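You operate a simulated robot arm through the tools that you are given. There is no shell and no other tool. Be economical: measure what you need, move in short steps, check, and stop when the job is done.

You are at the controls of a simulated robot arm. One attempt, no reset.

## Task
Brush drawer R24 clean under its pane, then put the pane back in.
Fine: the pane waits on the green mat on the counter meanwhile; use the grey brush and put it back; leave the drawer open; other panes stay as they are. Set down upright: brush. What is to be rubbed or washed off counts as gone when no trace of it is left.

It is judged by the outcome, as a careful person would: the job done as asked, and still so three seconds after it is handed in. It fails if anything else is knocked over, pushed out of place, dropped, spilled or broken.

## Robot
A 6-joint arm with a two-finger parallel gripper on a trunk, on a base that drives. Base frame: it is fixed to the floor where the robot stands at the start and does not move with it; the origin is under the middle of the robot, x ahead of it, y to its left, z up. Readings come in m, degrees, newtons and seconds.
With the tool pointing down near the work surface it reaches from about 0.3 to 0.7 m from the robot's upright axis, wherever it stands. Its first joint turns from -166.0 to 166.0 degrees. Places, roughly: green mat on the counter [0.8, 0.3, 1]; grey drawer [1, 0.1, 0.6]; inside of drawer R24 [1, 0.1, 0.6]; pane [1.5, -1.5, 0.5]. Payload 4.1 kg.
Tool frame: the origin (TCP) lies between the finger pads and is the grasp point; the fingertips stand 0.023 m ahead of it; z points along the fingers, y is the line along which they close. Largest opening 0.094 m; finger width 0.038, thickness 0.01; the body of the gripper, 0.054 by 0.096 m, starts 0.039 m behind the TCP.
Orientation is that of the tool frame in the base frame, as a unit quaternion [w, x, y, z]. With the fingers straight down and closing along the base's y, the tool's x points along the base's -x, its y along +y and its z along -z.

## Interface
- The arm moves only by the tool servo_tool. Its argument "deltas" is a list of rows, each a list of 3 entries, a list of its own where there are three numbers: the shift along the base's x, y, z in m, then the turn, a rotation vector about the base's x, y, z in rad, then the closure, from 0 (fully open) to 1 (shut). In form: [[[tx, ty, tz], [ax, ay, az], grip], ...]. A call has 1 to 12 rows; each row shifts and turns the commanded pose from where the row before left it. A row lasts 0.2 s, in which the tool goes at most 0.05 m and 8.6 degrees; a call with a longer step from one row to the next is refused whole, and so is a gripper value outside its range. A pose out of reach is approached as far as the arm can. The call stops where the force on the tool passes 40 N (or 10 N more than at its start, if that is more) or the arm is blocked; 0.2 s more then pass. The fingers move at their own pace (about 0.045 m/s each) and stop on an object; they squeeze with about 39 N. The grip force told is the motor's: it shows also when the fingers shut on nothing. Time passes only in rows, and 0.2 s behind the last, so rows that do not move let the fingers close. It gives the time, the measured TCP pose, the force on the tool (base axes), the opening and the grip force at its end, in the units of the frame above (readings bear some noise), with the torque about the TCP (base axes, N m) and any sound that the robot's microphone picked up.
- Cameras (640 x 400 px; columns grow to the right, rows downward): "scene" is now at [0.0208, 0.1365, 1.3189]; the picture's right is [-0.37, -0.93, 0.00], its down [-0.59, 0.23, -0.78] and it looks along [0.72, -0.29, -0.63] (base axes); focal length 262 px, centre (320, 200). "wrist" rides on the gripper at [0.086, 0.016, -0.075] in the tool frame; the picture's right is [-0.18, 0.98, 0.00], its down [-0.58, -0.11, -0.81] and it looks along [-0.79, -0.15, 0.59] (tool axes); focal length 243 px, centre (320, 200). There is no depth. A picture from a camera that has moved, and an enlarged one, comes with that camera's place and axes in the base frame and with its lens.
- capture(camera): a new picture of that camera. The clock stands still meanwhile.
- slide_trunk(by): slides the trunk up (or, below 0, down) by that many m; the arm and the scene camera ride with it, the base frame stays. It gives what a move gives, with no picture.
- drive_base(legs): drives the robot by 1 to 6 legs, each [ahead, turn to the left] in m and degrees, along the robot's own axes; the way and the turn of a leg run together, so that a leg with both is an arc; at most 1.5 m and 180 degrees a leg. The arm and the cameras ride along, it lands a little off, and it stops where it bumps. It gives what a move gives.
- head_to(pan, tilt): turns the head with the scene camera to pan (to the left, within 155 degrees either way) and tilt (down, from -29 to 69), counted from straight ahead of the robot. It gives what a move gives.
- enlarge(camera, box): a new picture of the part [left, top, right, bottom] of that camera's present view, enlarged. The clock stands still meanwhile.
- hand_in(): hands the job in; it is judged then, once.

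Work in short steps. Places have to be worked out from the pictures, the camera data and where the tool is seen: move nearer, look again, correct. Check each grasp and each placing, and mend what went wrong. You have 120 turns and 98 pictures in all, those below and enlarged ones among them. Open the gripper and draw the arm clear of the work before you hand the job in, unless the task says otherwise; then end with one line.

The tools are called after ">>>" by a JSON object that holds its "op" and its "data". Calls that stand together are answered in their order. servo_tool: Moves the arm, as the interface text tells. Its arguments: {"type":"object","properties":{"deltas":{"type":"array","items":{"type":"array"}}},"required":["deltas"]} The other tools are called the same way: slide_trunk (by) slides the trunk up or down; drive_base (legs) drives the base; head_to (pan, tilt) turns the head that bears the scene camera; capture (camera) takes a picture; enlarge (camera, box) takes an enlarged picture of a part of a camera's view; hand_in () hands the job in.

At the start:

```text
time_s: 0.0
eef_pos: [0.493, -0.0605, 0.8466]
tcp_rot: [0.0, 0.001, 1.0, 0.0]
ft_force: [0.2, -0.9, 0.1]
moment: [0.0, -0.02, -0.01]
finger_gap: 0.094
grasp_force: 0.2
trunk travel left (down, up): [-0.275, 0.315]
robot x, y, heading: [-0.0013, 0.0009, -0.0]
head pan, tilt: [-21.7, 39.2]
```

scene: 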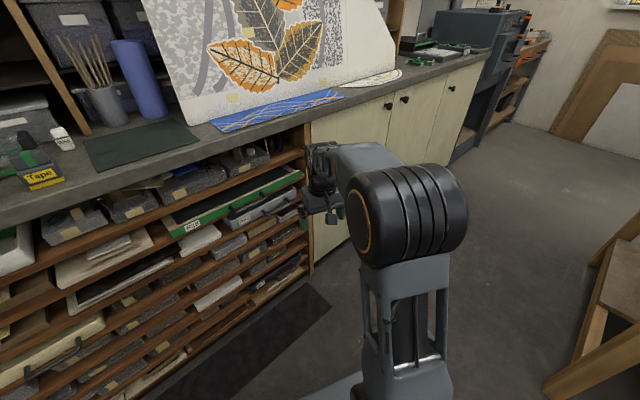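
wrist: 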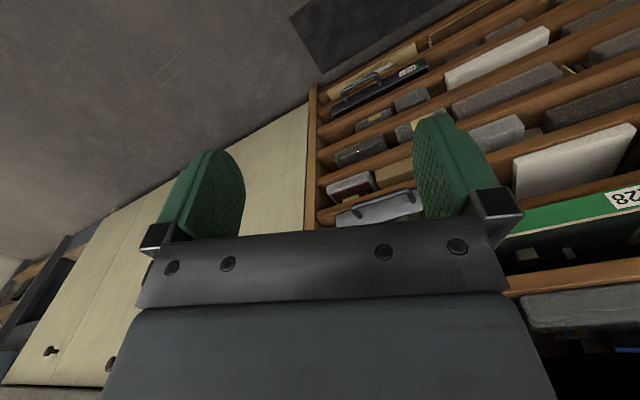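

The first view shows a rack with drawers but not much detail. I'll look around with the head first.

>>> {"op": "head_to", "data": {"pan": 5, "tilt": 40}}

>>> {"op": "capture", "data": {"camera": "scene"}}

>>> {"op": "head_to", "data": {"pan": -50, "tilt": 30}}

>>> {"op": "capture", "data": {"camera": "scene"}}

```text
time_s: 0.9
eef_pos: [0.4927, -0.0597, 0.846]
tcp_rot: [0.0, 0.0, 1.0, 0.001]
ft_force: [-0.8, 0.3, -0.8]
moment: [0.03, -0.02, 0.02]
finger_gap: 0.094
grasp_force: 0.0
trunk travel left (down, up): [-0.275, 0.315]
robot x, y, heading: [-0.0021, -0.0024, -0.3]
head pan, tilt: [5.0, 40.0]
```

```text
95 pictures are left
camera scene: at [0.026, 0.1754, 1.3176], right [0.09, -1.0, 0.0], down [-0.64, -0.06, -0.77], along [0.76, 0.07, -0.64], focal length 262 px, centre (320, 200)
```

scene: 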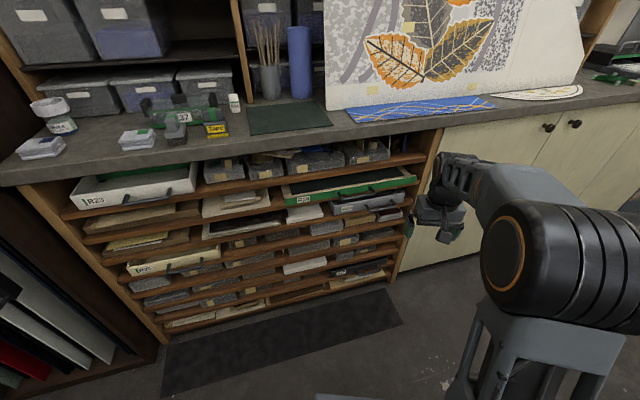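

```text
time_s: 2.1
eef_pos: [0.492, -0.0596, 0.8458]
tcp_rot: [0.0, 0.0, 1.0, 0.0]
ft_force: [-0.2, 0.6, 0.1]
moment: [0.01, 0.02, 0.03]
finger_gap: 0.094
grasp_force: 0.0
trunk travel left (down, up): [-0.275, 0.315]
robot x, y, heading: [-0.0029, 0.0009, 0.1]
head pan, tilt: [-50.0, 30.0]
```

```text
94 pictures are left
camera scene: at [-0.0005, 0.0988, 1.333], right [-0.77, -0.64, 0.0], down [-0.32, 0.38, -0.87], along [0.56, -0.66, -0.5], focal length 262 px, centre (320, 200)
```

scene: 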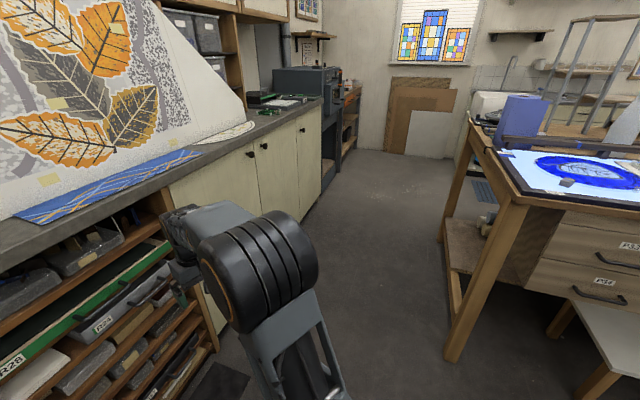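

R24 is the grey-fronted drawer below the green R28. I'll look closer at it and at the counter for the brush.

>>> {"op": "enlarge", "data": {"camera": "scene", "box": [0, 200, 240, 350]}}

>>> {"op": "enlarge", "data": {"camera": "scene", "box": [220, 60, 460, 210]}}

>>> {"op": "enlarge", "data": {"camera": "scene", "box": [440, 90, 640, 215]}}

>>> {"op": "head_to", "data": {"pan": 10, "tilt": 35}}

>>> {"op": "enlarge", "data": {"camera": "scene", "box": [0, 50, 360, 275]}}

>>> {"op": "enlarge", "data": {"camera": "scene", "box": [280, 100, 520, 250]}}

```text
2.67 times, centred on (120, 275) of scene
camera zoom: at [-0.0005, 0.0988, 1.333], right [-0.77, -0.64, 0.0], down [-0.32, 0.38, -0.87], along [0.56, -0.66, -0.5], focal length 698 px, centre (853, 0)
```

zoom: 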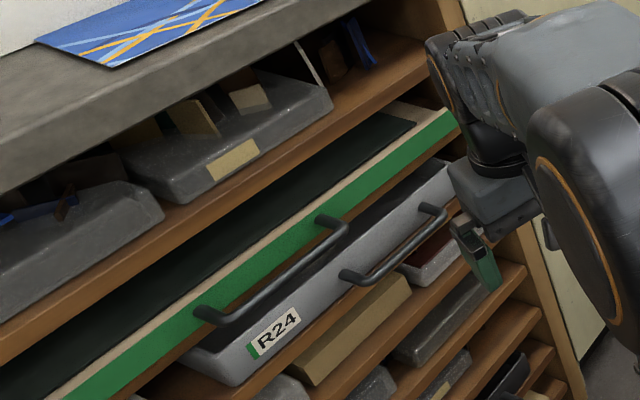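

```text
2.67 times, centred on (340, 135) of scene
camera zoom: at [-0.0005, 0.0988, 1.333], right [-0.77, -0.64, 0.0], down [-0.32, 0.38, -0.87], along [0.56, -0.66, -0.5], focal length 698 px, centre (267, 373)
```

zoom: 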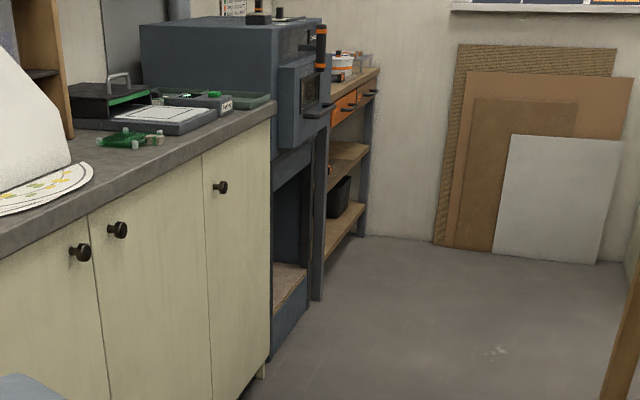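

```text
3.20 times, centred on (540, 152) of scene
camera zoom: at [-0.0005, 0.0988, 1.333], right [-0.77, -0.64, 0.0], down [-0.32, 0.38, -0.87], along [0.56, -0.66, -0.5], focal length 837 px, centre (-384, 352)
```

zoom: 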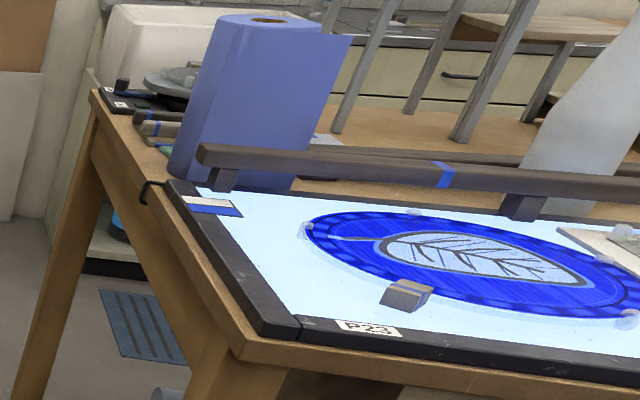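

```text
time_s: 3.5
eef_pos: [0.4923, -0.0599, 0.8453]
tcp_rot: [0.0, -0.001, 1.0, 0.0]
ft_force: [0.5, -1.0, 0.1]
moment: [0.03, 0.01, -0.06]
finger_gap: 0.0938
grasp_force: 0.0
trunk travel left (down, up): [-0.275, 0.315]
robot x, y, heading: [0.0005, 0.0018, -0.0]
head pan, tilt: [10.0, 35.0]
```

```text
1.78 times, centred on (180, 162) of scene
camera zoom: at [0.028, 0.1833, 1.3252], right [0.17, -0.98, 0.0], down [-0.56, -0.1, -0.82], along [0.81, 0.14, -0.57], focal length 465 px, centre (569, 267)
```

zoom: 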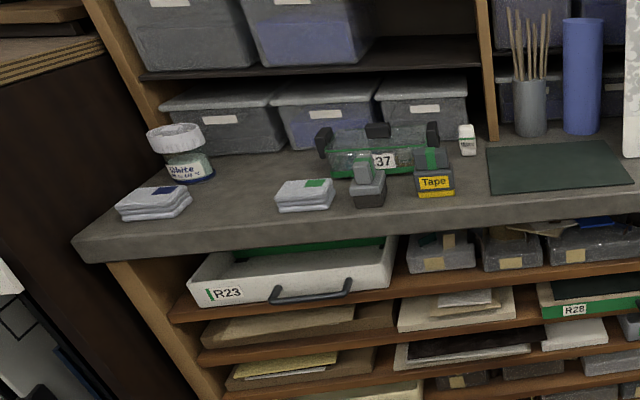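

```text
2.67 times, centred on (400, 175) of scene
camera zoom: at [0.028, 0.1833, 1.3252], right [0.17, -0.98, 0.0], down [-0.56, -0.1, -0.82], along [0.81, 0.14, -0.57], focal length 698 px, centre (107, 267)
```

zoom: 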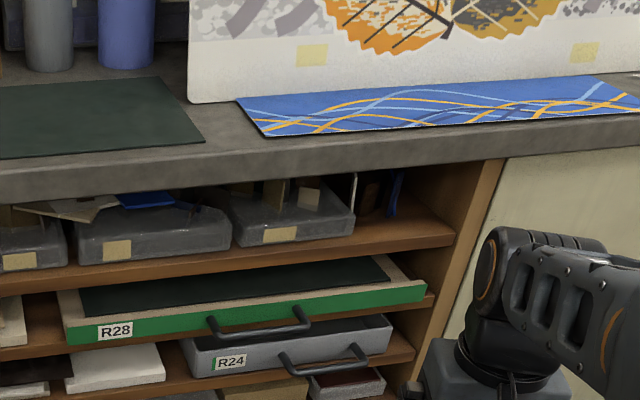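

I'll zoom in on the small grey upright thing by the tape, and look from the other side of the room for brushes.

>>> {"op": "enlarge", "data": {"camera": "scene", "box": [150, 110, 280, 190]}}

>>> {"op": "head_to", "data": {"pan": -90, "tilt": 30}}

>>> {"op": "capture", "data": {"camera": "scene"}}

>>> {"op": "head_to", "data": {"pan": 100, "tilt": 30}}

>>> {"op": "capture", "data": {"camera": "scene"}}

```text
4.92 times, centred on (215, 150) of scene
camera zoom: at [0.028, 0.1833, 1.3252], right [0.17, -0.98, 0.0], down [-0.56, -0.1, -0.82], along [0.81, 0.14, -0.57], focal length 1288 px, centre (837, 446)
```

zoom: 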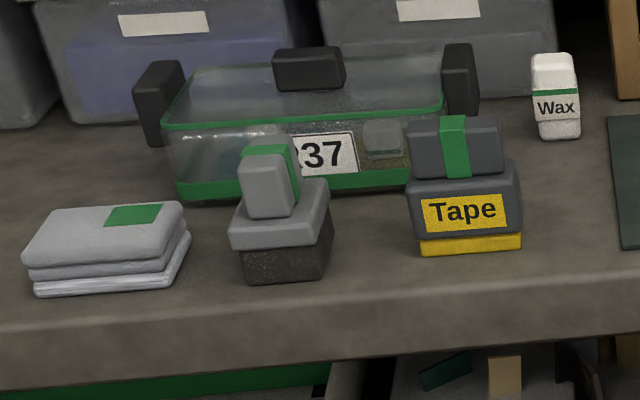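

```text
time_s: 5.2
eef_pos: [0.4932, -0.0598, 0.8454]
tcp_rot: [0.0, 0.001, 1.0, 0.0]
ft_force: [0.2, 0.5, -0.8]
moment: [-0.02, -0.02, 0.01]
finger_gap: 0.0939
grasp_force: 0.1
trunk travel left (down, up): [-0.275, 0.315]
robot x, y, heading: [-0.0017, 0.004, -0.1]
head pan, tilt: [-90.0, 30.0]
```

```text
87 pictures are left
camera scene: at [-0.0587, 0.0776, 1.333], right [-1.0, 0.0, 0.0], down [0.0, 0.5, -0.87], along [0.0, -0.87, -0.5], focal length 262 px, centre (320, 200)
```

scene: 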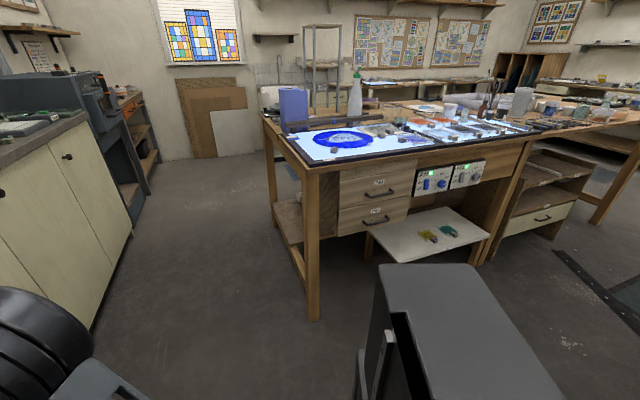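

```text
time_s: 8.0
eef_pos: [0.4918, -0.0593, 0.846]
tcp_rot: [0.0, -0.001, 1.0, -0.001]
ft_force: [-1.2, -0.1, -0.2]
moment: [-0.02, 0.02, -0.01]
finger_gap: 0.0939
grasp_force: 0.0
trunk travel left (down, up): [-0.275, 0.315]
robot x, y, heading: [0.0009, 0.0021, -0.0]
head pan, tilt: [100.0, 30.0]
```

```text
86 pictures are left
camera scene: at [-0.0744, 0.2571, 1.333], right [0.98, 0.17, 0.0], down [0.09, -0.49, -0.87], along [-0.15, 0.85, -0.5], focal length 262 px, centre (320, 200)
```

scene: 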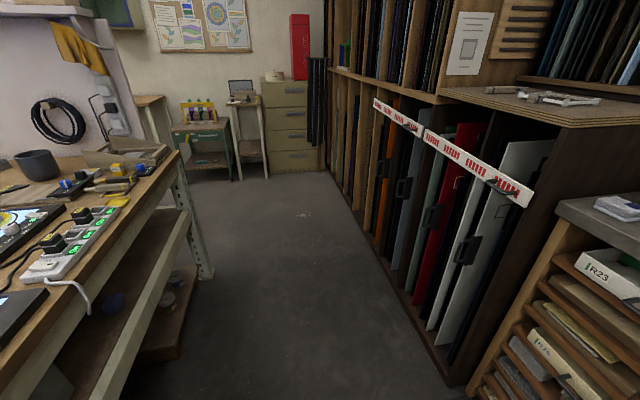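

The grey upright brush stands on the counter by the tape; R24's handle bar is around (0.815, 0.0, 0.655). I'll turn the tool horizontal (closing vertically, camera to the right) while lowering it.

>>> {"op": "servo_tool", "data": {"deltas": [[[0, 0, -0.01], [-0.0806, -0.0806, 0.0806], 0], [[0, 0, -0.01], [-0.0806, -0.0806, 0.0806], 0], [[0, 0, -0.01], [-0.0806, -0.0806, 0.0806], 0], [[0, 0, -0.01], [-0.0806, -0.0806, 0.0806], 0], [[0, 0, -0.01], [-0.0806, -0.0806, 0.0806], 0], [[0, 0, -0.01], [-0.0806, -0.0806, 0.0806], 0], [[0, 0, -0.01], [-0.0806, -0.0806, 0.0806], 0], [[0, 0, -0.01], [-0.0806, -0.0806, 0.0806], 0]]}}

>>> {"op": "servo_tool", "data": {"deltas": [[[0, 0, -0.015], [-0.0806, -0.0806, 0.0806], 0], [[0, 0, -0.015], [-0.0806, -0.0806, 0.0806], 0], [[0, 0, -0.015], [-0.0806, -0.0806, 0.0806], 0], [[0, 0, -0.015], [-0.0806, -0.0806, 0.0806], 0], [[0, 0, -0.015], [-0.0806, -0.0806, 0.0806], 0], [[0, 0, -0.015], [-0.0806, -0.0806, 0.0806], 0], [[0, 0, -0.015], [-0.0806, -0.0806, 0.0806], 0]]}}

>>> {"op": "head_to", "data": {"pan": 0, "tilt": 45}}

>>> {"op": "capture", "data": {"camera": "wrist"}}

>>> {"op": "capture", "data": {"camera": "scene"}}

```text
time_s: 9.8
eef_pos: [0.4925, -0.059, 0.7665]
tcp_rot: [0.306, -0.307, 0.848, -0.305]
ft_force: [0.0, 0.0, -0.5]
moment: [0.0, 0.02, 0.01]
finger_gap: 0.0941
grasp_force: 0.1
trunk travel left (down, up): [-0.275, 0.315]
robot x, y, heading: [-0.0034, 0.0001, -0.0]
head pan, tilt: [100.0, 30.0]
```

```text
time_s: 11.4
eef_pos: [0.4783, 0.0644, 0.6638]
tcp_rot: [-0.498, 0.498, -0.501, 0.503]
ft_force: [-0.6, 0.3, -0.3]
moment: [0.0, 0.01, 0.05]
finger_gap: 0.0939
grasp_force: 0.0
out of reach, approached as far as the arm can: row 3, 4, 5, 6, 7
trunk travel left (down, up): [-0.275, 0.315]
robot x, y, heading: [0.0007, -0.0009, -0.0]
head pan, tilt: [100.0, 30.0]
```

```text
time_s: 13.2
eef_pos: [0.479, 0.0643, 0.6642]
tcp_rot: [0.498, -0.497, 0.502, -0.502]
ft_force: [0.1, 0.5, 0.5]
moment: [0.01, 0.02, 0.0]
finger_gap: 0.094
grasp_force: 0.0
trunk travel left (down, up): [-0.275, 0.315]
robot x, y, heading: [-0.0043, 0.0015, 0.0]
head pan, tilt: [0.0, 45.0]
```

```text
85 pictures are left
camera wrist: at [0.4031, -0.0223, 0.6474], right [0.0, 0.18, -0.98], down [-0.8, 0.59, 0.11], along [0.6, 0.79, 0.15], focal length 243 px, centre (320, 200)
```

wrist: 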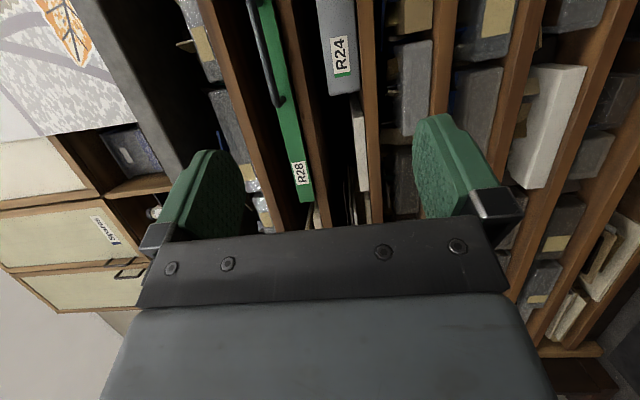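

```text
84 pictures are left
camera scene: at [0.0226, 0.1681, 1.3104], right [0.0, -1.0, 0.0], down [-0.71, 0.0, -0.71], along [0.71, 0.0, -0.71], focal length 262 px, centre (320, 200)
```

scene: 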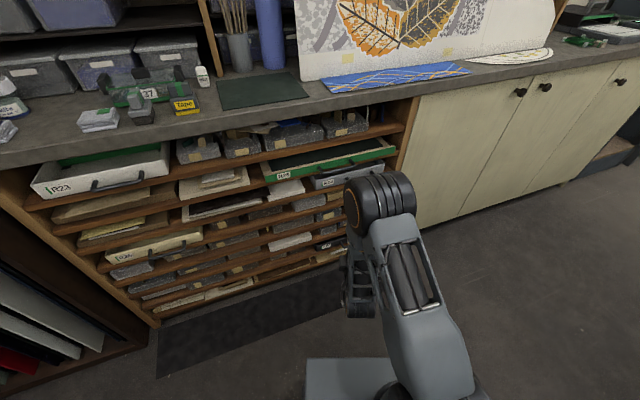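

Orientation reached. Now I advance toward the handle and check.

>>> {"op": "servo_tool", "data": {"deltas": [[[0.04, 0, 0], [0, 0, 0], 0], [[0.04, 0, 0], [0, 0, 0], 0], [[0.04, 0, 0], [0, 0, 0], 0], [[0.04, 0, 0], [0, 0, 0], 0], [[0.03, 0, 0], [0, 0, 0], 0]]}}

>>> {"op": "capture", "data": {"camera": "wrist"}}

>>> {"op": "capture", "data": {"camera": "scene"}}

```text
time_s: 14.4
eef_pos: [0.6583, 0.1103, 0.6654]
tcp_rot: [0.498, -0.498, 0.502, -0.502]
ft_force: [-0.7, -0.1, 0.3]
moment: [-0.02, -0.01, 0.01]
finger_gap: 0.0941
grasp_force: 0.0
out of reach, approached as far as the arm can: row 1, 2, 3, 4, 5
trunk travel left (down, up): [-0.275, 0.315]
robot x, y, heading: [0.0011, 0.0006, -0.2]
head pan, tilt: [0.0, 45.0]
```

```text
83 pictures are left
camera wrist: at [0.5834, 0.0225, 0.6488], right [0.0, 0.18, -0.98], down [-0.8, 0.59, 0.11], along [0.6, 0.79, 0.15], focal length 243 px, centre (320, 200)
```

wrist: 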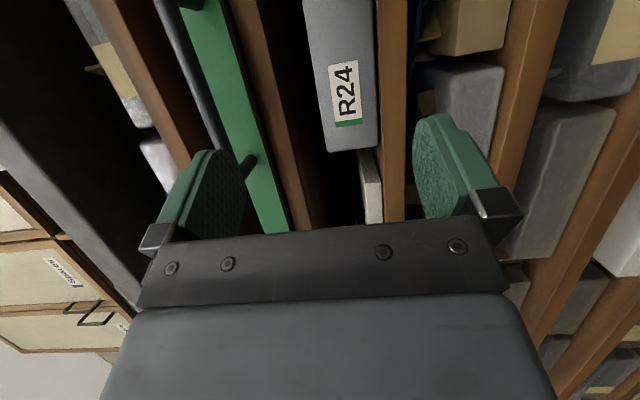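

```text
82 pictures are left
camera scene: at [0.0225, 0.1681, 1.3104], right [0.0, -1.0, 0.0], down [-0.71, 0.0, -0.71], along [0.71, 0.0, -0.71], focal length 262 px, centre (320, 200)
```

scene: 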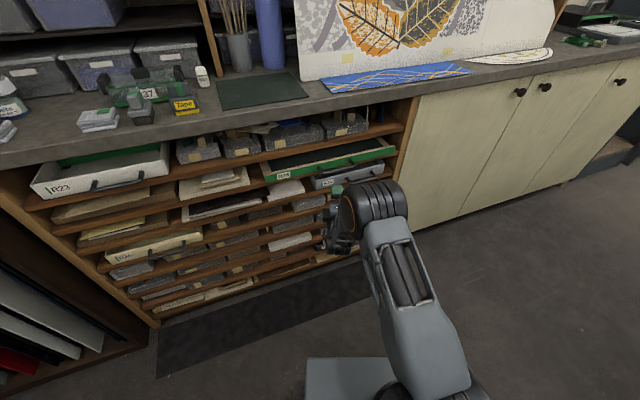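

The arm was drifted left (y 0.11). I'll command to the right toward y≈0 and see if it follows.

>>> {"op": "servo_tool", "data": {"deltas": [[[0, -0.03, 0], [0, 0, 0], 0], [[0, -0.03, 0], [0, 0, 0], 0], [[0, -0.03, 0], [0, 0, 0], 0], [[0, -0.02, 0], [0, 0, 0], 0]]}}

```text
time_s: 15.4
eef_pos: [0.6482, 0.0995, 0.6682]
tcp_rot: [0.494, -0.495, 0.506, -0.505]
ft_force: [-0.4, 0.2, -1.2]
moment: [-0.04, -0.01, -0.02]
finger_gap: 0.0939
grasp_force: 0.0
out of reach, approached as far as the arm can: row 1, 2, 3, 4
trunk travel left (down, up): [-0.275, 0.315]
robot x, y, heading: [0.0018, -0.0029, -0.0]
head pan, tilt: [0.0, 45.0]
```

A joint limit seems to bind. I'll try yawing the tool slightly to the right, which should free it.

>>> {"op": "servo_tool", "data": {"deltas": [[[0, -0.02, 0], [0, 0, -0.13], 0], [[0, -0.02, 0], [0, 0, -0.13], 0], [[0, -0.02, 0], [0, 0, -0.1], 0]]}}

```text
time_s: 16.2
eef_pos: [0.6488, 0.0385, 0.6681]
tcp_rot: [0.402, -0.403, 0.581, -0.581]
ft_force: [-0.1, 0.7, 0.0]
moment: [0.0, 0.02, -0.01]
finger_gap: 0.0942
grasp_force: 0.0
trunk travel left (down, up): [-0.275, 0.315]
robot x, y, heading: [-0.0014, 0.0006, 0.1]
head pan, tilt: [0.0, 45.0]
```

It follows now. I move to a pre-grasp spot in front of the handle and look.

>>> {"op": "servo_tool", "data": {"deltas": [[[0.035, -0.015, -0.005], [0, 0, 0.05], 0], [[0.035, -0.015, -0.005], [0, 0, 0.05], 0]]}}

>>> {"op": "capture", "data": {"camera": "wrist"}}

>>> {"op": "enlarge", "data": {"camera": "scene", "box": [240, 120, 440, 245]}}

```text
time_s: 16.8
eef_pos: [0.7181, 0.0085, 0.657]
tcp_rot: [-0.431, 0.431, -0.561, 0.561]
ft_force: [0.1, -0.7, 0.1]
moment: [-0.01, 0.01, -0.01]
finger_gap: 0.094
grasp_force: 0.0
trunk travel left (down, up): [-0.275, 0.315]
robot x, y, heading: [0.0002, -0.0029, -0.0]
head pan, tilt: [0.0, 45.0]
```

```text
81 pictures are left
camera wrist: at [0.6233, -0.0564, 0.641], right [0.05, 0.18, -0.98], down [-0.63, 0.77, 0.11], along [0.78, 0.61, 0.15], focal length 243 px, centre (320, 200)
```

wrist: 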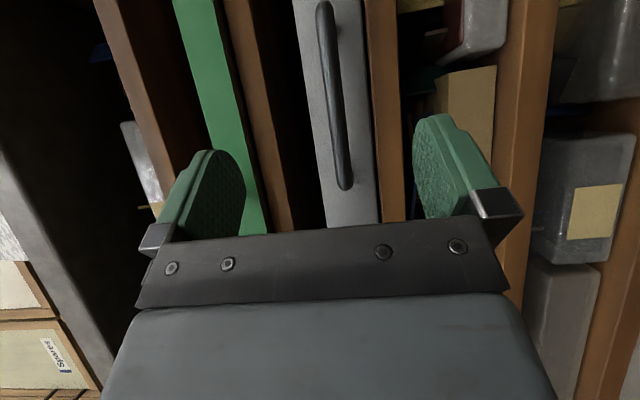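

```text
3.20 times, centred on (340, 182) of scene
camera zoom: at [0.0225, 0.1683, 1.3104], right [0.0, -1.0, 0.0], down [-0.71, 0.0, -0.71], along [0.71, 0.0, -0.71], focal length 837 px, centre (256, 256)
```

zoom: 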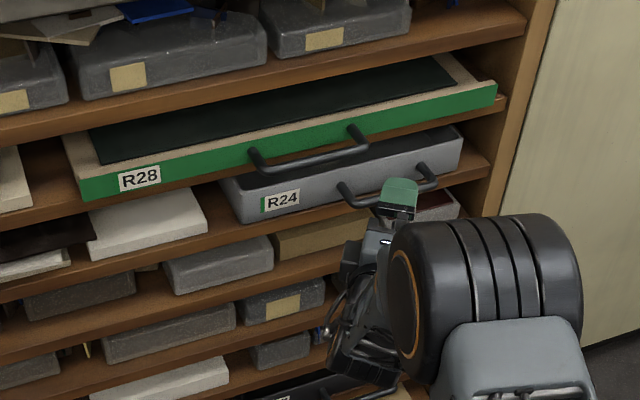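

Handle bar spans y −0.05..0.06 at z ≈ 0.649, x ≈ 0.805. I'll advance onto it.

>>> {"op": "servo_tool", "data": {"deltas": [[[0.03, 0.0, -0.008], [0, 0, 0.04], 0], [[0.03, 0.0, 0], [0, 0, 0.04], 0], [[0.022, 0.0, 0], [0, 0, 0], 0]]}}

>>> {"op": "capture", "data": {"camera": "wrist"}}

>>> {"op": "enlarge", "data": {"camera": "scene", "box": [290, 150, 410, 225]}}

```text
time_s: 17.6
eef_pos: [0.7921, 0.0096, 0.6455]
tcp_rot: [0.451, -0.456, 0.544, -0.542]
ft_force: [-24.7, -0.4, 7.8]
moment: [-0.05, 0.88, 0.34]
finger_gap: 0.0905
grasp_force: 0.0
trunk travel left (down, up): [-0.275, 0.315]
robot x, y, heading: [-0.0002, 0.0012, -0.0]
head pan, tilt: [0.0, 45.0]
stopped in row 3: the force on the tool passed its limit at 64 N (the readings are from after the stop); the commanded pose is now the measured one
```

```text
79 pictures are left
camera wrist: at [0.7036, -0.0631, 0.6302], right [0.03, 0.18, -0.98], down [-0.69, 0.72, 0.11], along [0.72, 0.67, 0.14], focal length 243 px, centre (320, 200)
```

wrist: 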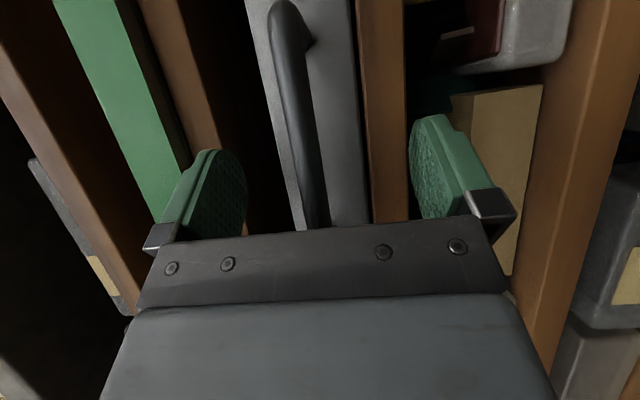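

```text
5.33 times, centred on (350, 188) of scene
camera zoom: at [0.0194, 0.1681, 1.3106], right [0.0, -1.0, 0.0], down [-0.71, 0.0, -0.71], along [0.71, 0.0, -0.71], focal length 1395 px, centre (160, 267)
```

zoom: 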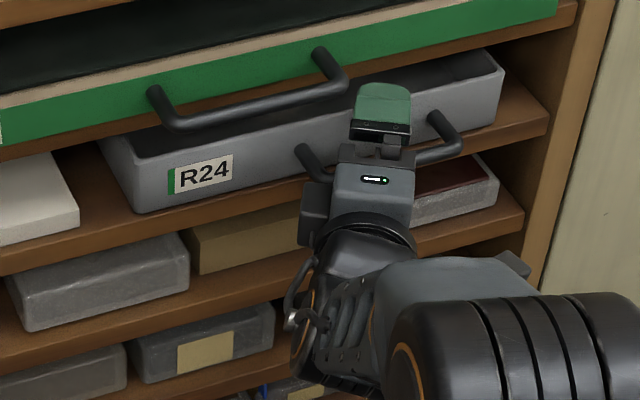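

The lower finger met the shelf edge. I'll back off, half-close the gripper and advance again.

>>> {"op": "servo_tool", "data": {"deltas": [[[-0.02, 0, 0.004], [0, 0, 0], 0.55], [[0, 0, 0], [0, 0, 0], 0.55], [[0, 0, 0], [0, 0, 0], 0.55], [[0.02, 0, 0], [0, 0, 0], 0.55], [[0.012, 0, 0], [0, 0, 0], 0.55]]}}

>>> {"op": "capture", "data": {"camera": "wrist"}}

```text
time_s: 18.7
eef_pos: [0.7936, 0.0091, 0.6454]
tcp_rot: [0.448, -0.457, 0.546, -0.541]
ft_force: [-29.5, -2.6, 10.4]
moment: [0.13, 0.48, 0.35]
finger_gap: 0.0377
grasp_force: 0.0
trunk travel left (down, up): [-0.275, 0.315]
robot x, y, heading: [-0.0023, 0.0006, -0.2]
head pan, tilt: [0.0, 45.0]
stopped in row 5: the force on the tool passed its limit at 60 N (the readings are from after the stop); the commanded pose is now the measured one
```

```text
77 pictures are left
camera wrist: at [0.7042, -0.063, 0.6307], right [0.02, 0.18, -0.98], down [-0.69, 0.72, 0.12], along [0.73, 0.67, 0.14], focal length 243 px, centre (320, 200)
```

wrist: 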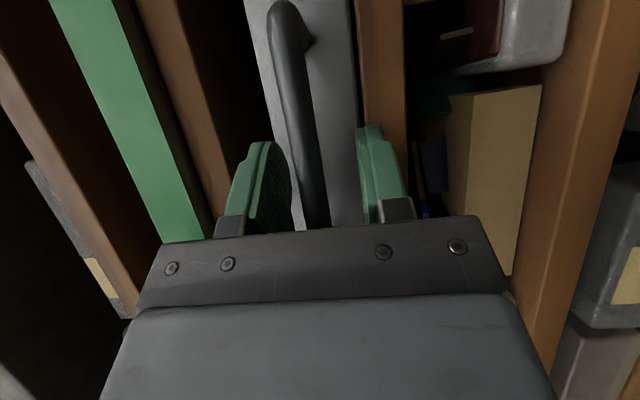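

The tips now touch the drawer front with the bar between them. Closing on it.

>>> {"op": "servo_tool", "data": {"deltas": [[[-0.003, 0, 0.0], [0, 0, 0], 1], [[0, 0, 0], [0, 0, 0], 1], [[0, 0, 0], [0, 0, 0], 1], [[0, 0, 0], [0, 0, 0], 1]]}}

>>> {"op": "capture", "data": {"camera": "wrist"}}

```text
time_s: 19.7
eef_pos: [0.793, 0.0084, 0.6499]
tcp_rot: [0.45, -0.454, 0.545, -0.542]
ft_force: [3.8, -3.5, 24.1]
moment: [-0.08, 0.16, 0.59]
finger_gap: 0.012
grasp_force: 45.2
trunk travel left (down, up): [-0.275, 0.315]
robot x, y, heading: [0.0024, -0.0007, -0.0]
head pan, tilt: [0.0, 45.0]
```

```text
76 pictures are left
camera wrist: at [0.7039, -0.0633, 0.6325], right [0.02, 0.18, -0.98], down [-0.69, 0.72, 0.11], along [0.73, 0.67, 0.14], focal length 243 px, centre (320, 200)
```

wrist: 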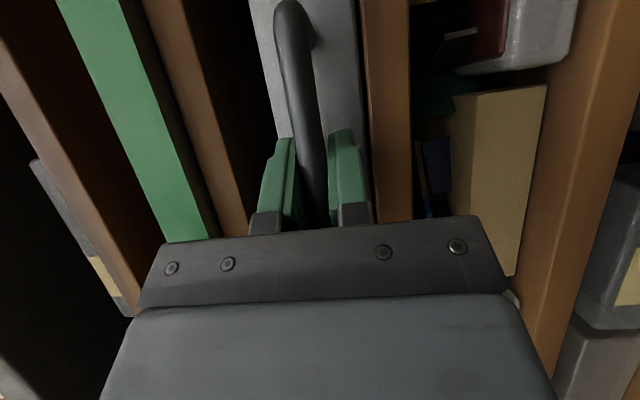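

Bar gripped (12 mm). I relieve the vertical load slightly and pull by backing the base.

>>> {"op": "servo_tool", "data": {"deltas": [[[0, 0, 0.003], [0, 0, 0], 1]]}}

>>> {"op": "drive_base", "data": {"legs": [[-0.1, 0]]}}

>>> {"op": "capture", "data": {"camera": "scene"}}

```text
time_s: 20.1
eef_pos: [0.7927, 0.0091, 0.6473]
tcp_rot: [0.448, -0.457, 0.545, -0.541]
ft_force: [5.0, -5.7, 21.1]
moment: [-0.54, -0.05, 0.77]
finger_gap: 0.0118
grasp_force: 44.8
trunk travel left (down, up): [-0.275, 0.315]
robot x, y, heading: [0.001, -0.0035, 0.3]
head pan, tilt: [0.0, 45.0]
```

```text
time_s: 21.0
eef_pos: [0.7602, -0.0016, 0.6484]
tcp_rot: [0.444, -0.451, 0.549, -0.546]
ft_force: [1.0, -4.2, -0.5]
moment: [-0.19, -0.18, 0.31]
finger_gap: 0.0116
grasp_force: 45.2
trunk travel left (down, up): [-0.275, 0.315]
robot x, y, heading: [-0.0328, -0.0014, -0.7]
head pan, tilt: [0.0, 45.0]
stopped in leg 1: the force on the tool passed its limit at 49 N (the readings are from after the stop); the commanded pose is now the measured one
```

```text
75 pictures are left
camera scene: at [-0.0099, 0.1676, 1.3103], right [-0.01, -1.0, 0.0], down [-0.71, 0.01, -0.71], along [0.71, -0.01, -0.71], focal length 262 px, centre (320, 200)
```

scene: 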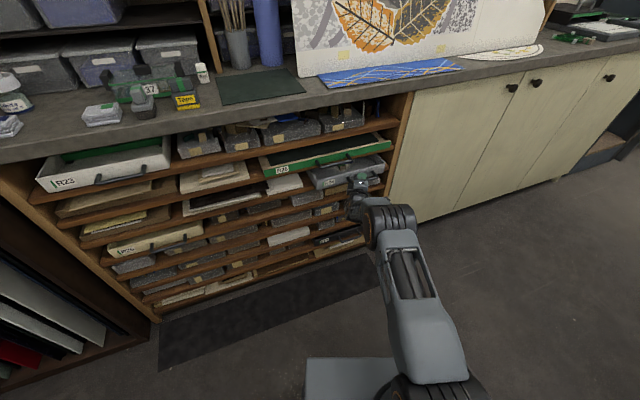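

The drawer is sliding (3 cm out). I'll pull on with small arm steps to limit the force.

>>> {"op": "servo_tool", "data": {"deltas": [[[-0.012, 0, 0], [0, 0, 0], 1], [[-0.012, 0, 0], [0, 0, 0], 1], [[-0.012, 0, 0], [0, 0, 0], 1], [[-0.012, 0, 0], [0, 0, 0], 1]]}}

```text
time_s: 21.7
eef_pos: [0.732, -0.0119, 0.6472]
tcp_rot: [0.44, -0.445, 0.553, -0.55]
ft_force: [1.7, -9.3, -3.2]
moment: [-0.5, -0.07, -0.12]
finger_gap: 0.0114
grasp_force: 45.2
trunk travel left (down, up): [-0.275, 0.315]
robot x, y, heading: [-0.0325, -0.0037, -1.2]
head pan, tilt: [0.0, 45.0]
stopped in row 3: the force on the tool passed its limit at 55 N (the readings are from after the stop); the commanded pose is now the measured one
```

Measurement insight: the rack is yawed about 19° (pull direction ≈ (−0.95, −0.32)), and the drawer has followed exactly that. I'd best reposition the base to face the rack. I open, withdraw, and look at the floor space on the right.

>>> {"op": "servo_tool", "data": {"deltas": [[[0, 0, 0], [0, 0, 0], 0.4], [[0, 0, 0], [0, 0, 0], 0.4], [[0, 0, 0], [0, 0, 0], 0.4], [[-0.03, 0.0, 0], [0, 0, -0.05], 0.4], [[-0.03, 0.0, 0], [0, 0, -0.05], 0.4], [[-0.03, 0, 0], [0, 0, -0.05], 0.4], [[-0.03, 0, 0], [0, 0, -0.05], 0.4]]}}

>>> {"op": "head_to", "data": {"pan": -110, "tilt": 55}}

>>> {"op": "capture", "data": {"camera": "scene"}}

```text
time_s: 23.3
eef_pos: [0.6116, -0.0121, 0.6499]
tcp_rot: [0.384, -0.389, 0.593, -0.591]
ft_force: [-0.1, -0.5, -0.2]
moment: [0.04, 0.01, 0.0]
finger_gap: 0.0565
grasp_force: 0.0
trunk travel left (down, up): [-0.275, 0.315]
robot x, y, heading: [-0.0331, -0.0036, -0.9]
head pan, tilt: [0.0, 45.0]
```

```text
time_s: 25.2
eef_pos: [0.6122, -0.0108, 0.6486]
tcp_rot: [0.384, -0.388, 0.594, -0.591]
ft_force: [-0.3, 0.2, -0.4]
moment: [0.01, 0.0, -0.02]
finger_gap: 0.0562
grasp_force: 0.1
trunk travel left (down, up): [-0.275, 0.315]
robot x, y, heading: [-0.0372, -0.0012, -1.0]
head pan, tilt: [-110.0, 55.0]
```

```text
74 pictures are left
camera scene: at [-0.1158, 0.1017, 1.297], right [-0.93, 0.36, 0.0], down [0.29, 0.76, -0.57], along [-0.21, -0.54, -0.82], focal length 262 px, centre (320, 200)
```

scene: 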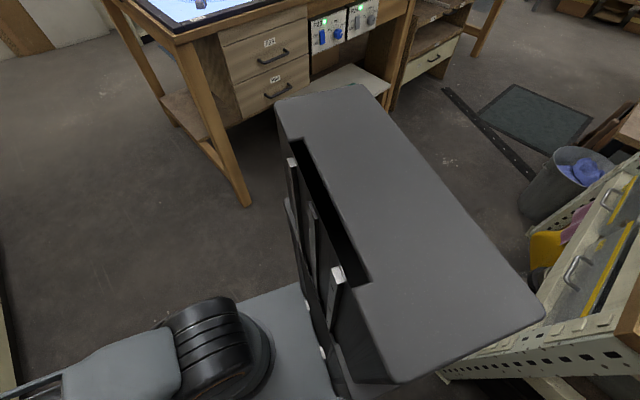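

The grey block is the robot's own trunk. I'll turn left, reverse, and turn back, so the base stands right of the drawer's axis and faces the rack squarely.

>>> {"op": "drive_base", "data": {"legs": [[0, 100], [-0.36, 0], [0, -81]]}}

>>> {"op": "head_to", "data": {"pan": 0, "tilt": 45}}

>>> {"op": "capture", "data": {"camera": "scene"}}

```text
time_s: 35.2
eef_pos: [0.6395, -0.1631, 0.649]
tcp_rot: [0.473, -0.478, 0.524, -0.523]
ft_force: [0.7, -0.1, -0.1]
moment: [-0.02, 0.0, 0.0]
finger_gap: 0.0565
grasp_force: 0.1
trunk travel left (down, up): [-0.275, 0.315]
robot x, y, heading: [0.0196, -0.3525, 17.4]
head pan, tilt: [-110.0, 55.0]
```

```text
time_s: 37.1
eef_pos: [0.6391, -0.1632, 0.6481]
tcp_rot: [0.473, -0.478, 0.524, -0.522]
ft_force: [-0.6, 0.6, 0.1]
moment: [0.0, 0.03, 0.01]
finger_gap: 0.0566
grasp_force: 0.1
trunk travel left (down, up): [-0.275, 0.315]
robot x, y, heading: [0.0207, -0.3561, 17.3]
head pan, tilt: [0.0, 45.0]
```

```text
73 pictures are left
camera scene: at [-0.0055, -0.1883, 1.3104], right [0.3, -0.95, 0.0], down [-0.68, -0.21, -0.71], along [0.68, 0.21, -0.71], focal length 262 px, centre (320, 200)
```

scene: 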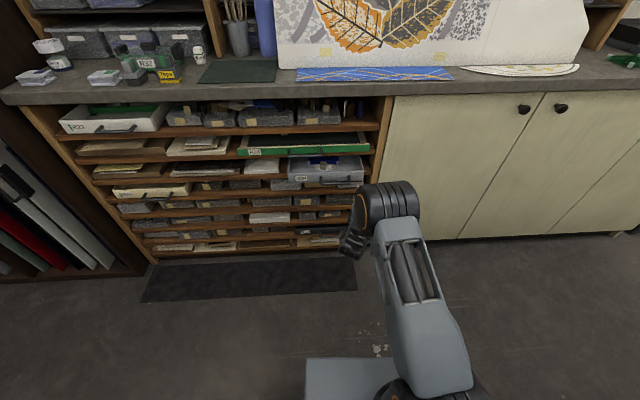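

The base now faces the rack squarely. I align the tool yaw to the rack normal and stand in front of the handle.

>>> {"op": "servo_tool", "data": {"deltas": [[[-0.01, 0.03, 0], [0, 0, 0.105], 0.4], [[-0.01, 0.03, 0], [0, 0, 0.105], 0.4], [[0.01, 0.03, 0], [0, 0, 0.105], 0.4], [[0.024, 0.035, 0], [0, 0, 0.104], 0.4]]}}

>>> {"op": "capture", "data": {"camera": "wrist"}}

>>> {"op": "enlarge", "data": {"camera": "scene", "box": [220, 110, 420, 235]}}

```text
time_s: 38.1
eef_pos: [0.6499, -0.0258, 0.6504]
tcp_rot: [-0.569, 0.576, -0.416, 0.415]
ft_force: [0.6, -0.1, -0.5]
moment: [-0.04, 0.01, -0.01]
finger_gap: 0.0566
grasp_force: 0.0
out of reach, approached as far as the arm can: row 4
trunk travel left (down, up): [-0.275, 0.315]
robot x, y, heading: [0.0203, -0.3544, 17.2]
head pan, tilt: [0.0, 45.0]
```

```text
72 pictures are left
camera wrist: at [0.6044, -0.1324, 0.6347], right [-0.06, 0.17, -0.98], down [-0.95, 0.3, 0.11], along [0.32, 0.94, 0.14], focal length 243 px, centre (320, 200)
```

wrist: 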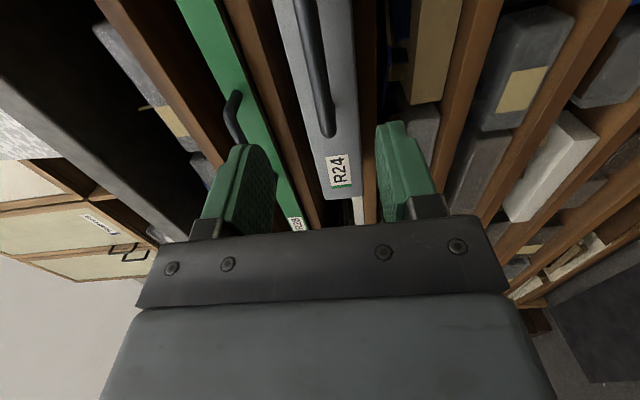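

```text
3.20 times, centred on (320, 172) of scene
camera zoom: at [-0.0058, -0.1883, 1.3104], right [0.3, -0.95, 0.0], down [-0.67, -0.21, -0.71], along [0.68, 0.21, -0.71], focal length 837 px, centre (320, 288)
```

zoom: 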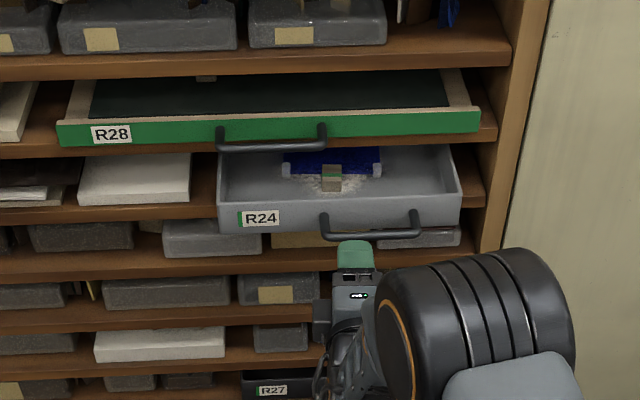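

Inside R24 I see a blue pane with a small tan/green knob and white dust. Now grip the handle again and pull straight out.

>>> {"op": "servo_tool", "data": {"deltas": [[[0.024, -0.004, 0], [0, 0, 0], 0.5], [[0.03, 0.003, 0], [0, 0, 0], 0.5], [[0.024, 0.006, 0], [0, 0, 0], 0.5]]}}

>>> {"op": "capture", "data": {"camera": "wrist"}}

```text
time_s: 38.9
eef_pos: [0.7203, -0.0021, 0.6508]
tcp_rot: [-0.569, 0.575, -0.416, 0.415]
ft_force: [-0.1, -0.6, 0.7]
moment: [-0.02, -0.03, 0.0]
finger_gap: 0.047
grasp_force: 0.1
out of reach, approached as far as the arm can: row 1, 2
trunk travel left (down, up): [-0.275, 0.315]
robot x, y, heading: [0.018, -0.354, 17.3]
head pan, tilt: [0.0, 45.0]
```

```text
70 pictures are left
camera wrist: at [0.6756, -0.1081, 0.6351], right [-0.06, 0.17, -0.98], down [-0.95, 0.3, 0.11], along [0.32, 0.94, 0.14], focal length 243 px, centre (320, 200)
```

wrist: 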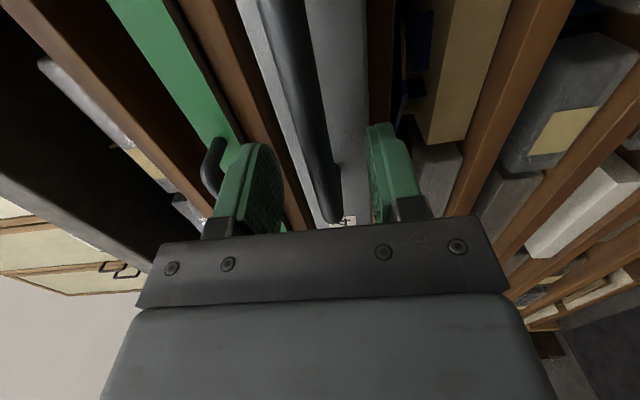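

The tool is at the left end of the bar; I shift right 4 cm with slight yaw and move in, then close.

>>> {"op": "servo_tool", "data": {"deltas": [[[0.006, -0.02, 0], [0, 0, -0.08], 0.5], [[0.006, -0.02, 0], [0, 0, -0.08], 0.5], [[0.009, 0.003, 0], [0, 0, 0], 0.5]]}}

>>> {"op": "capture", "data": {"camera": "wrist"}}

```text
time_s: 39.7
eef_pos: [0.742, -0.0403, 0.6509]
tcp_rot: [-0.537, 0.542, -0.458, 0.456]
ft_force: [-0.6, 0.7, -0.2]
moment: [-0.01, -0.01, -0.03]
finger_gap: 0.0471
grasp_force: 0.0
trunk travel left (down, up): [-0.275, 0.315]
robot x, y, heading: [0.0218, -0.3592, 17.2]
head pan, tilt: [0.0, 45.0]
```

```text
69 pictures are left
camera wrist: at [0.6814, -0.139, 0.635], right [-0.04, 0.18, -0.98], down [-0.89, 0.44, 0.11], along [0.46, 0.88, 0.14], focal length 243 px, centre (320, 200)
```

wrist: 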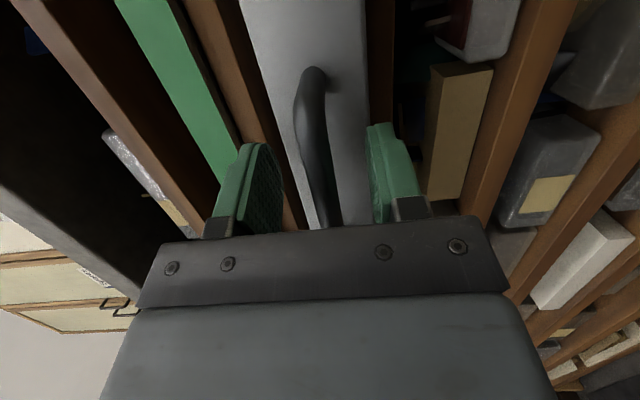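

The bar runs through the finger gap. I close and pull straight out along the drawer axis in small arm steps.

>>> {"op": "servo_tool", "data": {"deltas": [[[0, 0, 0], [0, 0, 0], 1], [[0, 0, 0], [0, 0, 0], 1], [[0, 0, 0], [0, 0, 0], 1], [[0, 0, 0], [0, 0, 0], 1]]}}

>>> {"op": "drive_base", "data": {"legs": [[-0.06, 0]]}}

```text
time_s: 40.7
eef_pos: [0.742, -0.0417, 0.6488]
tcp_rot: [-0.535, 0.544, -0.459, 0.456]
ft_force: [-2.3, -1.1, -11.5]
moment: [0.61, 0.16, 0.19]
finger_gap: 0.0122
grasp_force: 45.2
trunk travel left (down, up): [-0.275, 0.315]
robot x, y, heading: [0.023, -0.3555, 17.1]
head pan, tilt: [0.0, 45.0]
```

```text
time_s: 41.7
eef_pos: [0.6866, -0.0617, 0.6476]
tcp_rot: [-0.534, 0.542, -0.461, 0.457]
ft_force: [10.0, -22.5, -17.5]
moment: [-0.07, -0.16, 0.24]
finger_gap: 0.0118
grasp_force: 44.6
trunk travel left (down, up): [-0.275, 0.315]
robot x, y, heading: [-0.0387, -0.372, 17.2]
head pan, tilt: [0.0, 45.0]
```

Pulls smoothly. I relieve the sideways load and continue.

>>> {"op": "servo_tool", "data": {"deltas": [[[0.0, -0.003, -0.001], [0, 0, 0], 1]]}}

>>> {"op": "drive_base", "data": {"legs": [[-0.06, 0]]}}

>>> {"op": "capture", "data": {"camera": "scene"}}

```text
time_s: 42.1
eef_pos: [0.6834, -0.0624, 0.6472]
tcp_rot: [-0.534, 0.542, -0.46, 0.456]
ft_force: [0.6, 6.3, -2.7]
moment: [0.45, 0.23, -1.51]
finger_gap: 0.0118
grasp_force: 44.7
trunk travel left (down, up): [-0.275, 0.315]
robot x, y, heading: [-0.0375, -0.3712, 17.2]
head pan, tilt: [0.0, 45.0]
```

```text
time_s: 43.1
eef_pos: [0.628, -0.0829, 0.6498]
tcp_rot: [-0.534, 0.541, -0.461, 0.458]
ft_force: [1.9, -4.3, -3.1]
moment: [0.37, 0.09, 0.54]
finger_gap: 0.0117
grasp_force: 45.0
trunk travel left (down, up): [-0.275, 0.315]
robot x, y, heading: [-0.0929, -0.3945, 16.8]
head pan, tilt: [0.0, 45.0]
```

```text
68 pictures are left
camera scene: at [-0.1193, -0.224, 1.3104], right [0.29, -0.96, 0.0], down [-0.68, -0.21, -0.71], along [0.68, 0.21, -0.71], focal length 262 px, centre (320, 200)
```

scene: 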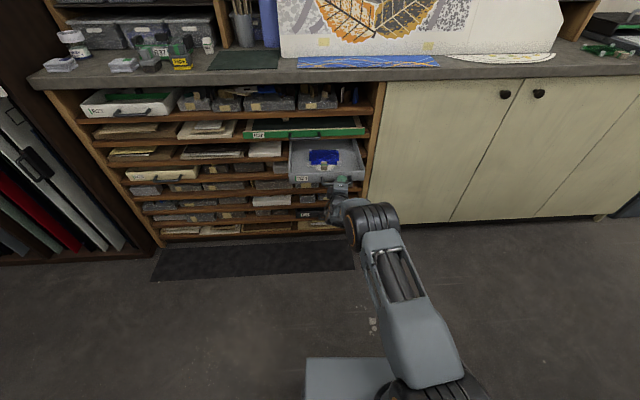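

>>> {"op": "enlarge", "data": {"camera": "scene", "box": [270, 110, 390, 200]}}

```text
4.44 times, centred on (330, 155) of scene
camera zoom: at [-0.1193, -0.224, 1.3104], right [0.29, -0.96, 0.0], down [-0.68, -0.21, -0.71], along [0.68, 0.21, -0.71], focal length 1163 px, centre (276, 400)
```

zoom: 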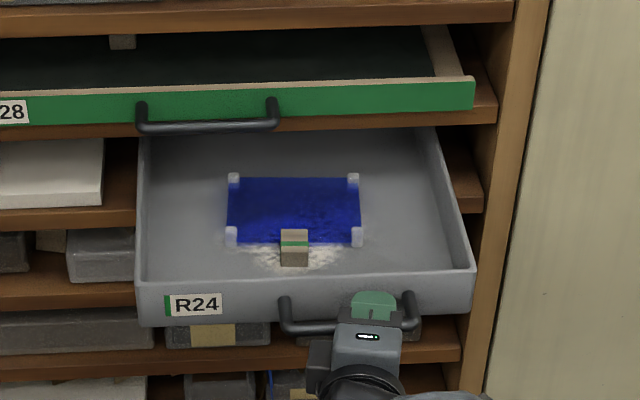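

The pane, resting in four corner pieces with a tan/green grip at its front, is now exposed. I pull 6 cm more for clearance under R28.

>>> {"op": "drive_base", "data": {"legs": [[-0.06, 0]]}}

>>> {"op": "enlarge", "data": {"camera": "scene", "box": [270, 110, 390, 200]}}

```text
time_s: 44.0
eef_pos: [0.5723, -0.1044, 0.6488]
tcp_rot: [-0.533, 0.54, -0.463, 0.459]
ft_force: [10.4, -23.5, -1.0]
moment: [-0.29, -0.14, 0.03]
finger_gap: 0.0119
grasp_force: 45.1
trunk travel left (down, up): [-0.275, 0.315]
robot x, y, heading: [-0.1496, -0.4083, 16.9]
head pan, tilt: [0.0, 45.0]
```

```text
4.44 times, centred on (330, 155) of scene
camera zoom: at [-0.1758, -0.2429, 1.3106], right [0.29, -0.96, 0.0], down [-0.68, -0.2, -0.71], along [0.68, 0.2, -0.71], focal length 1163 px, centre (276, 400)
```

zoom: 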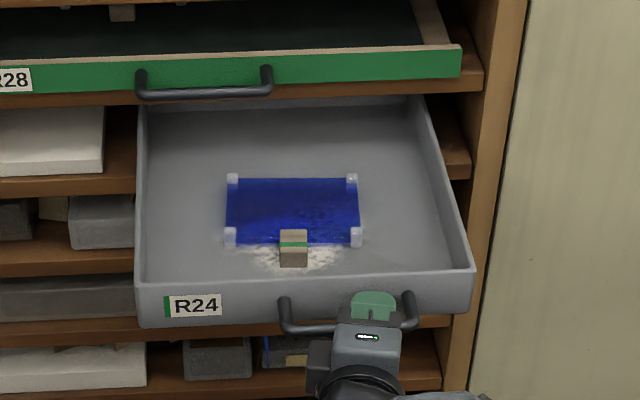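

Drawer is open 24 cm. Release the handle, withdraw, then raise and turn the tool to point down.

>>> {"op": "servo_tool", "data": {"deltas": [[[0, 0, 0], [0, 0, 0], 0.4], [[0, 0, 0], [0, 0, 0], 0.4], [[0, 0, 0], [0, 0, 0], 0.4], [[-0.028, -0.009, 0], [0, 0, 0], 0.4], [[-0.028, -0.009, 0], [0, 0, 0], 0.4], [[-0.028, -0.009, 0], [0, 0, 0], 0.4]]}}

>>> {"op": "servo_tool", "data": {"deltas": [[[0, 0, 0.02], [0.0675, 0.0918, -0.0806], 0.4], [[0, 0, 0.02], [0.0675, 0.0918, -0.0806], 0.4], [[0, 0, 0.02], [0.0675, 0.0918, -0.0806], 0.4], [[0, 0, 0.02], [0.0675, 0.0918, -0.0806], 0.4], [[0, 0, 0.02], [0.0675, 0.0918, -0.0806], 0.4], [[0, 0, 0.02], [0.0675, 0.0918, -0.0806], 0.4], [[0, 0, 0.02], [0.0675, 0.0918, -0.0806], 0.4], [[0, 0, 0.02], [0.0675, 0.0918, -0.0806], 0.4]]}}

>>> {"op": "servo_tool", "data": {"deltas": [[[0, 0, 0.01], [0.0675, 0.0918, -0.0806], 0.0], [[0, 0, 0.01], [0.0675, 0.0918, -0.0806], 0.0], [[0, 0, 0.01], [0.0675, 0.0918, -0.0806], 0.0], [[0, 0, 0.01], [0.0675, 0.0918, -0.0806], 0.0], [[0, 0, 0.01], [0.0675, 0.0918, -0.0806], 0.0], [[0, 0, 0.01], [0.0675, 0.0918, -0.0806], 0.0], [[0, 0, 0.01], [0.0675, 0.0918, -0.0806], 0], [[0, 0, 0], [0, 0, 0.084], 0], [[0, 0, 0], [0, 0, 0.084], 0]]}}

>>> {"op": "capture", "data": {"camera": "wrist"}}

>>> {"op": "capture", "data": {"camera": "scene"}}

```text
time_s: 45.4
eef_pos: [0.4872, -0.1312, 0.6476]
tcp_rot: [-0.532, 0.54, -0.462, 0.46]
ft_force: [0.3, 0.1, 0.1]
moment: [0.01, 0.03, 0.03]
finger_gap: 0.0566
grasp_force: 0.1
trunk travel left (down, up): [-0.275, 0.315]
robot x, y, heading: [-0.1487, -0.407, 16.7]
head pan, tilt: [0.0, 45.0]
```

```text
time_s: 47.2
eef_pos: [0.4857, -0.1322, 0.8081]
tcp_rot: [0.288, -0.34, 0.861, -0.245]
ft_force: [0.2, -0.5, -0.2]
moment: [0.03, -0.03, -0.03]
finger_gap: 0.0564
grasp_force: 0.1
trunk travel left (down, up): [-0.275, 0.315]
robot x, y, heading: [-0.1484, -0.4086, 16.7]
head pan, tilt: [0.0, 45.0]
```

```text
time_s: 49.2
eef_pos: [0.467, -0.1405, 0.8715]
tcp_rot: [-0.002, -0.161, 0.987, 0.004]
ft_force: [0.7, 0.7, 1.0]
moment: [0.0, 0.01, 0.0]
finger_gap: 0.0938
grasp_force: 0.1
out of reach, approached as far as the arm can: row 6, 7
trunk travel left (down, up): [-0.275, 0.315]
robot x, y, heading: [-0.1484, -0.4097, 16.8]
head pan, tilt: [0.0, 45.0]
```

```text
65 pictures are left
camera wrist: at [0.3798, -0.1537, 0.9456], right [-0.14, 0.99, 0.01], down [0.59, 0.07, 0.8], along [0.8, 0.12, -0.59], focal length 243 px, centre (320, 200)
```

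wrist: 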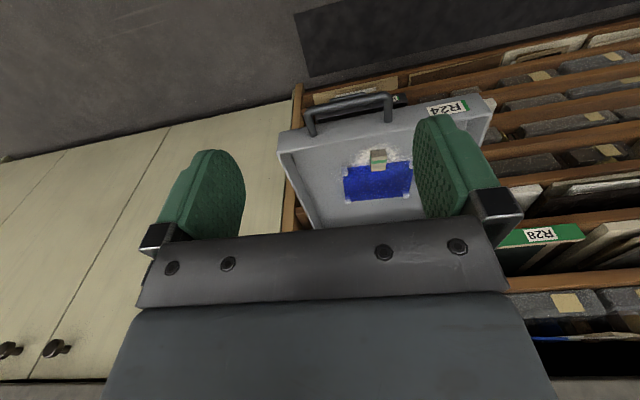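

```text
64 pictures are left
camera scene: at [-0.1766, -0.2413, 1.3104], right [0.29, -0.96, 0.0], down [-0.68, -0.2, -0.71], along [0.68, 0.2, -0.71], focal length 262 px, centre (320, 200)
```

scene: 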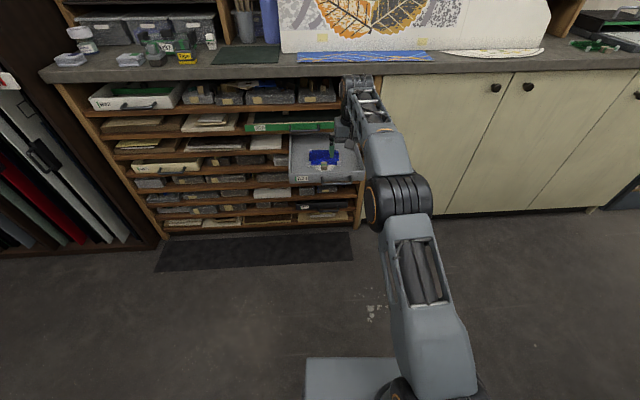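

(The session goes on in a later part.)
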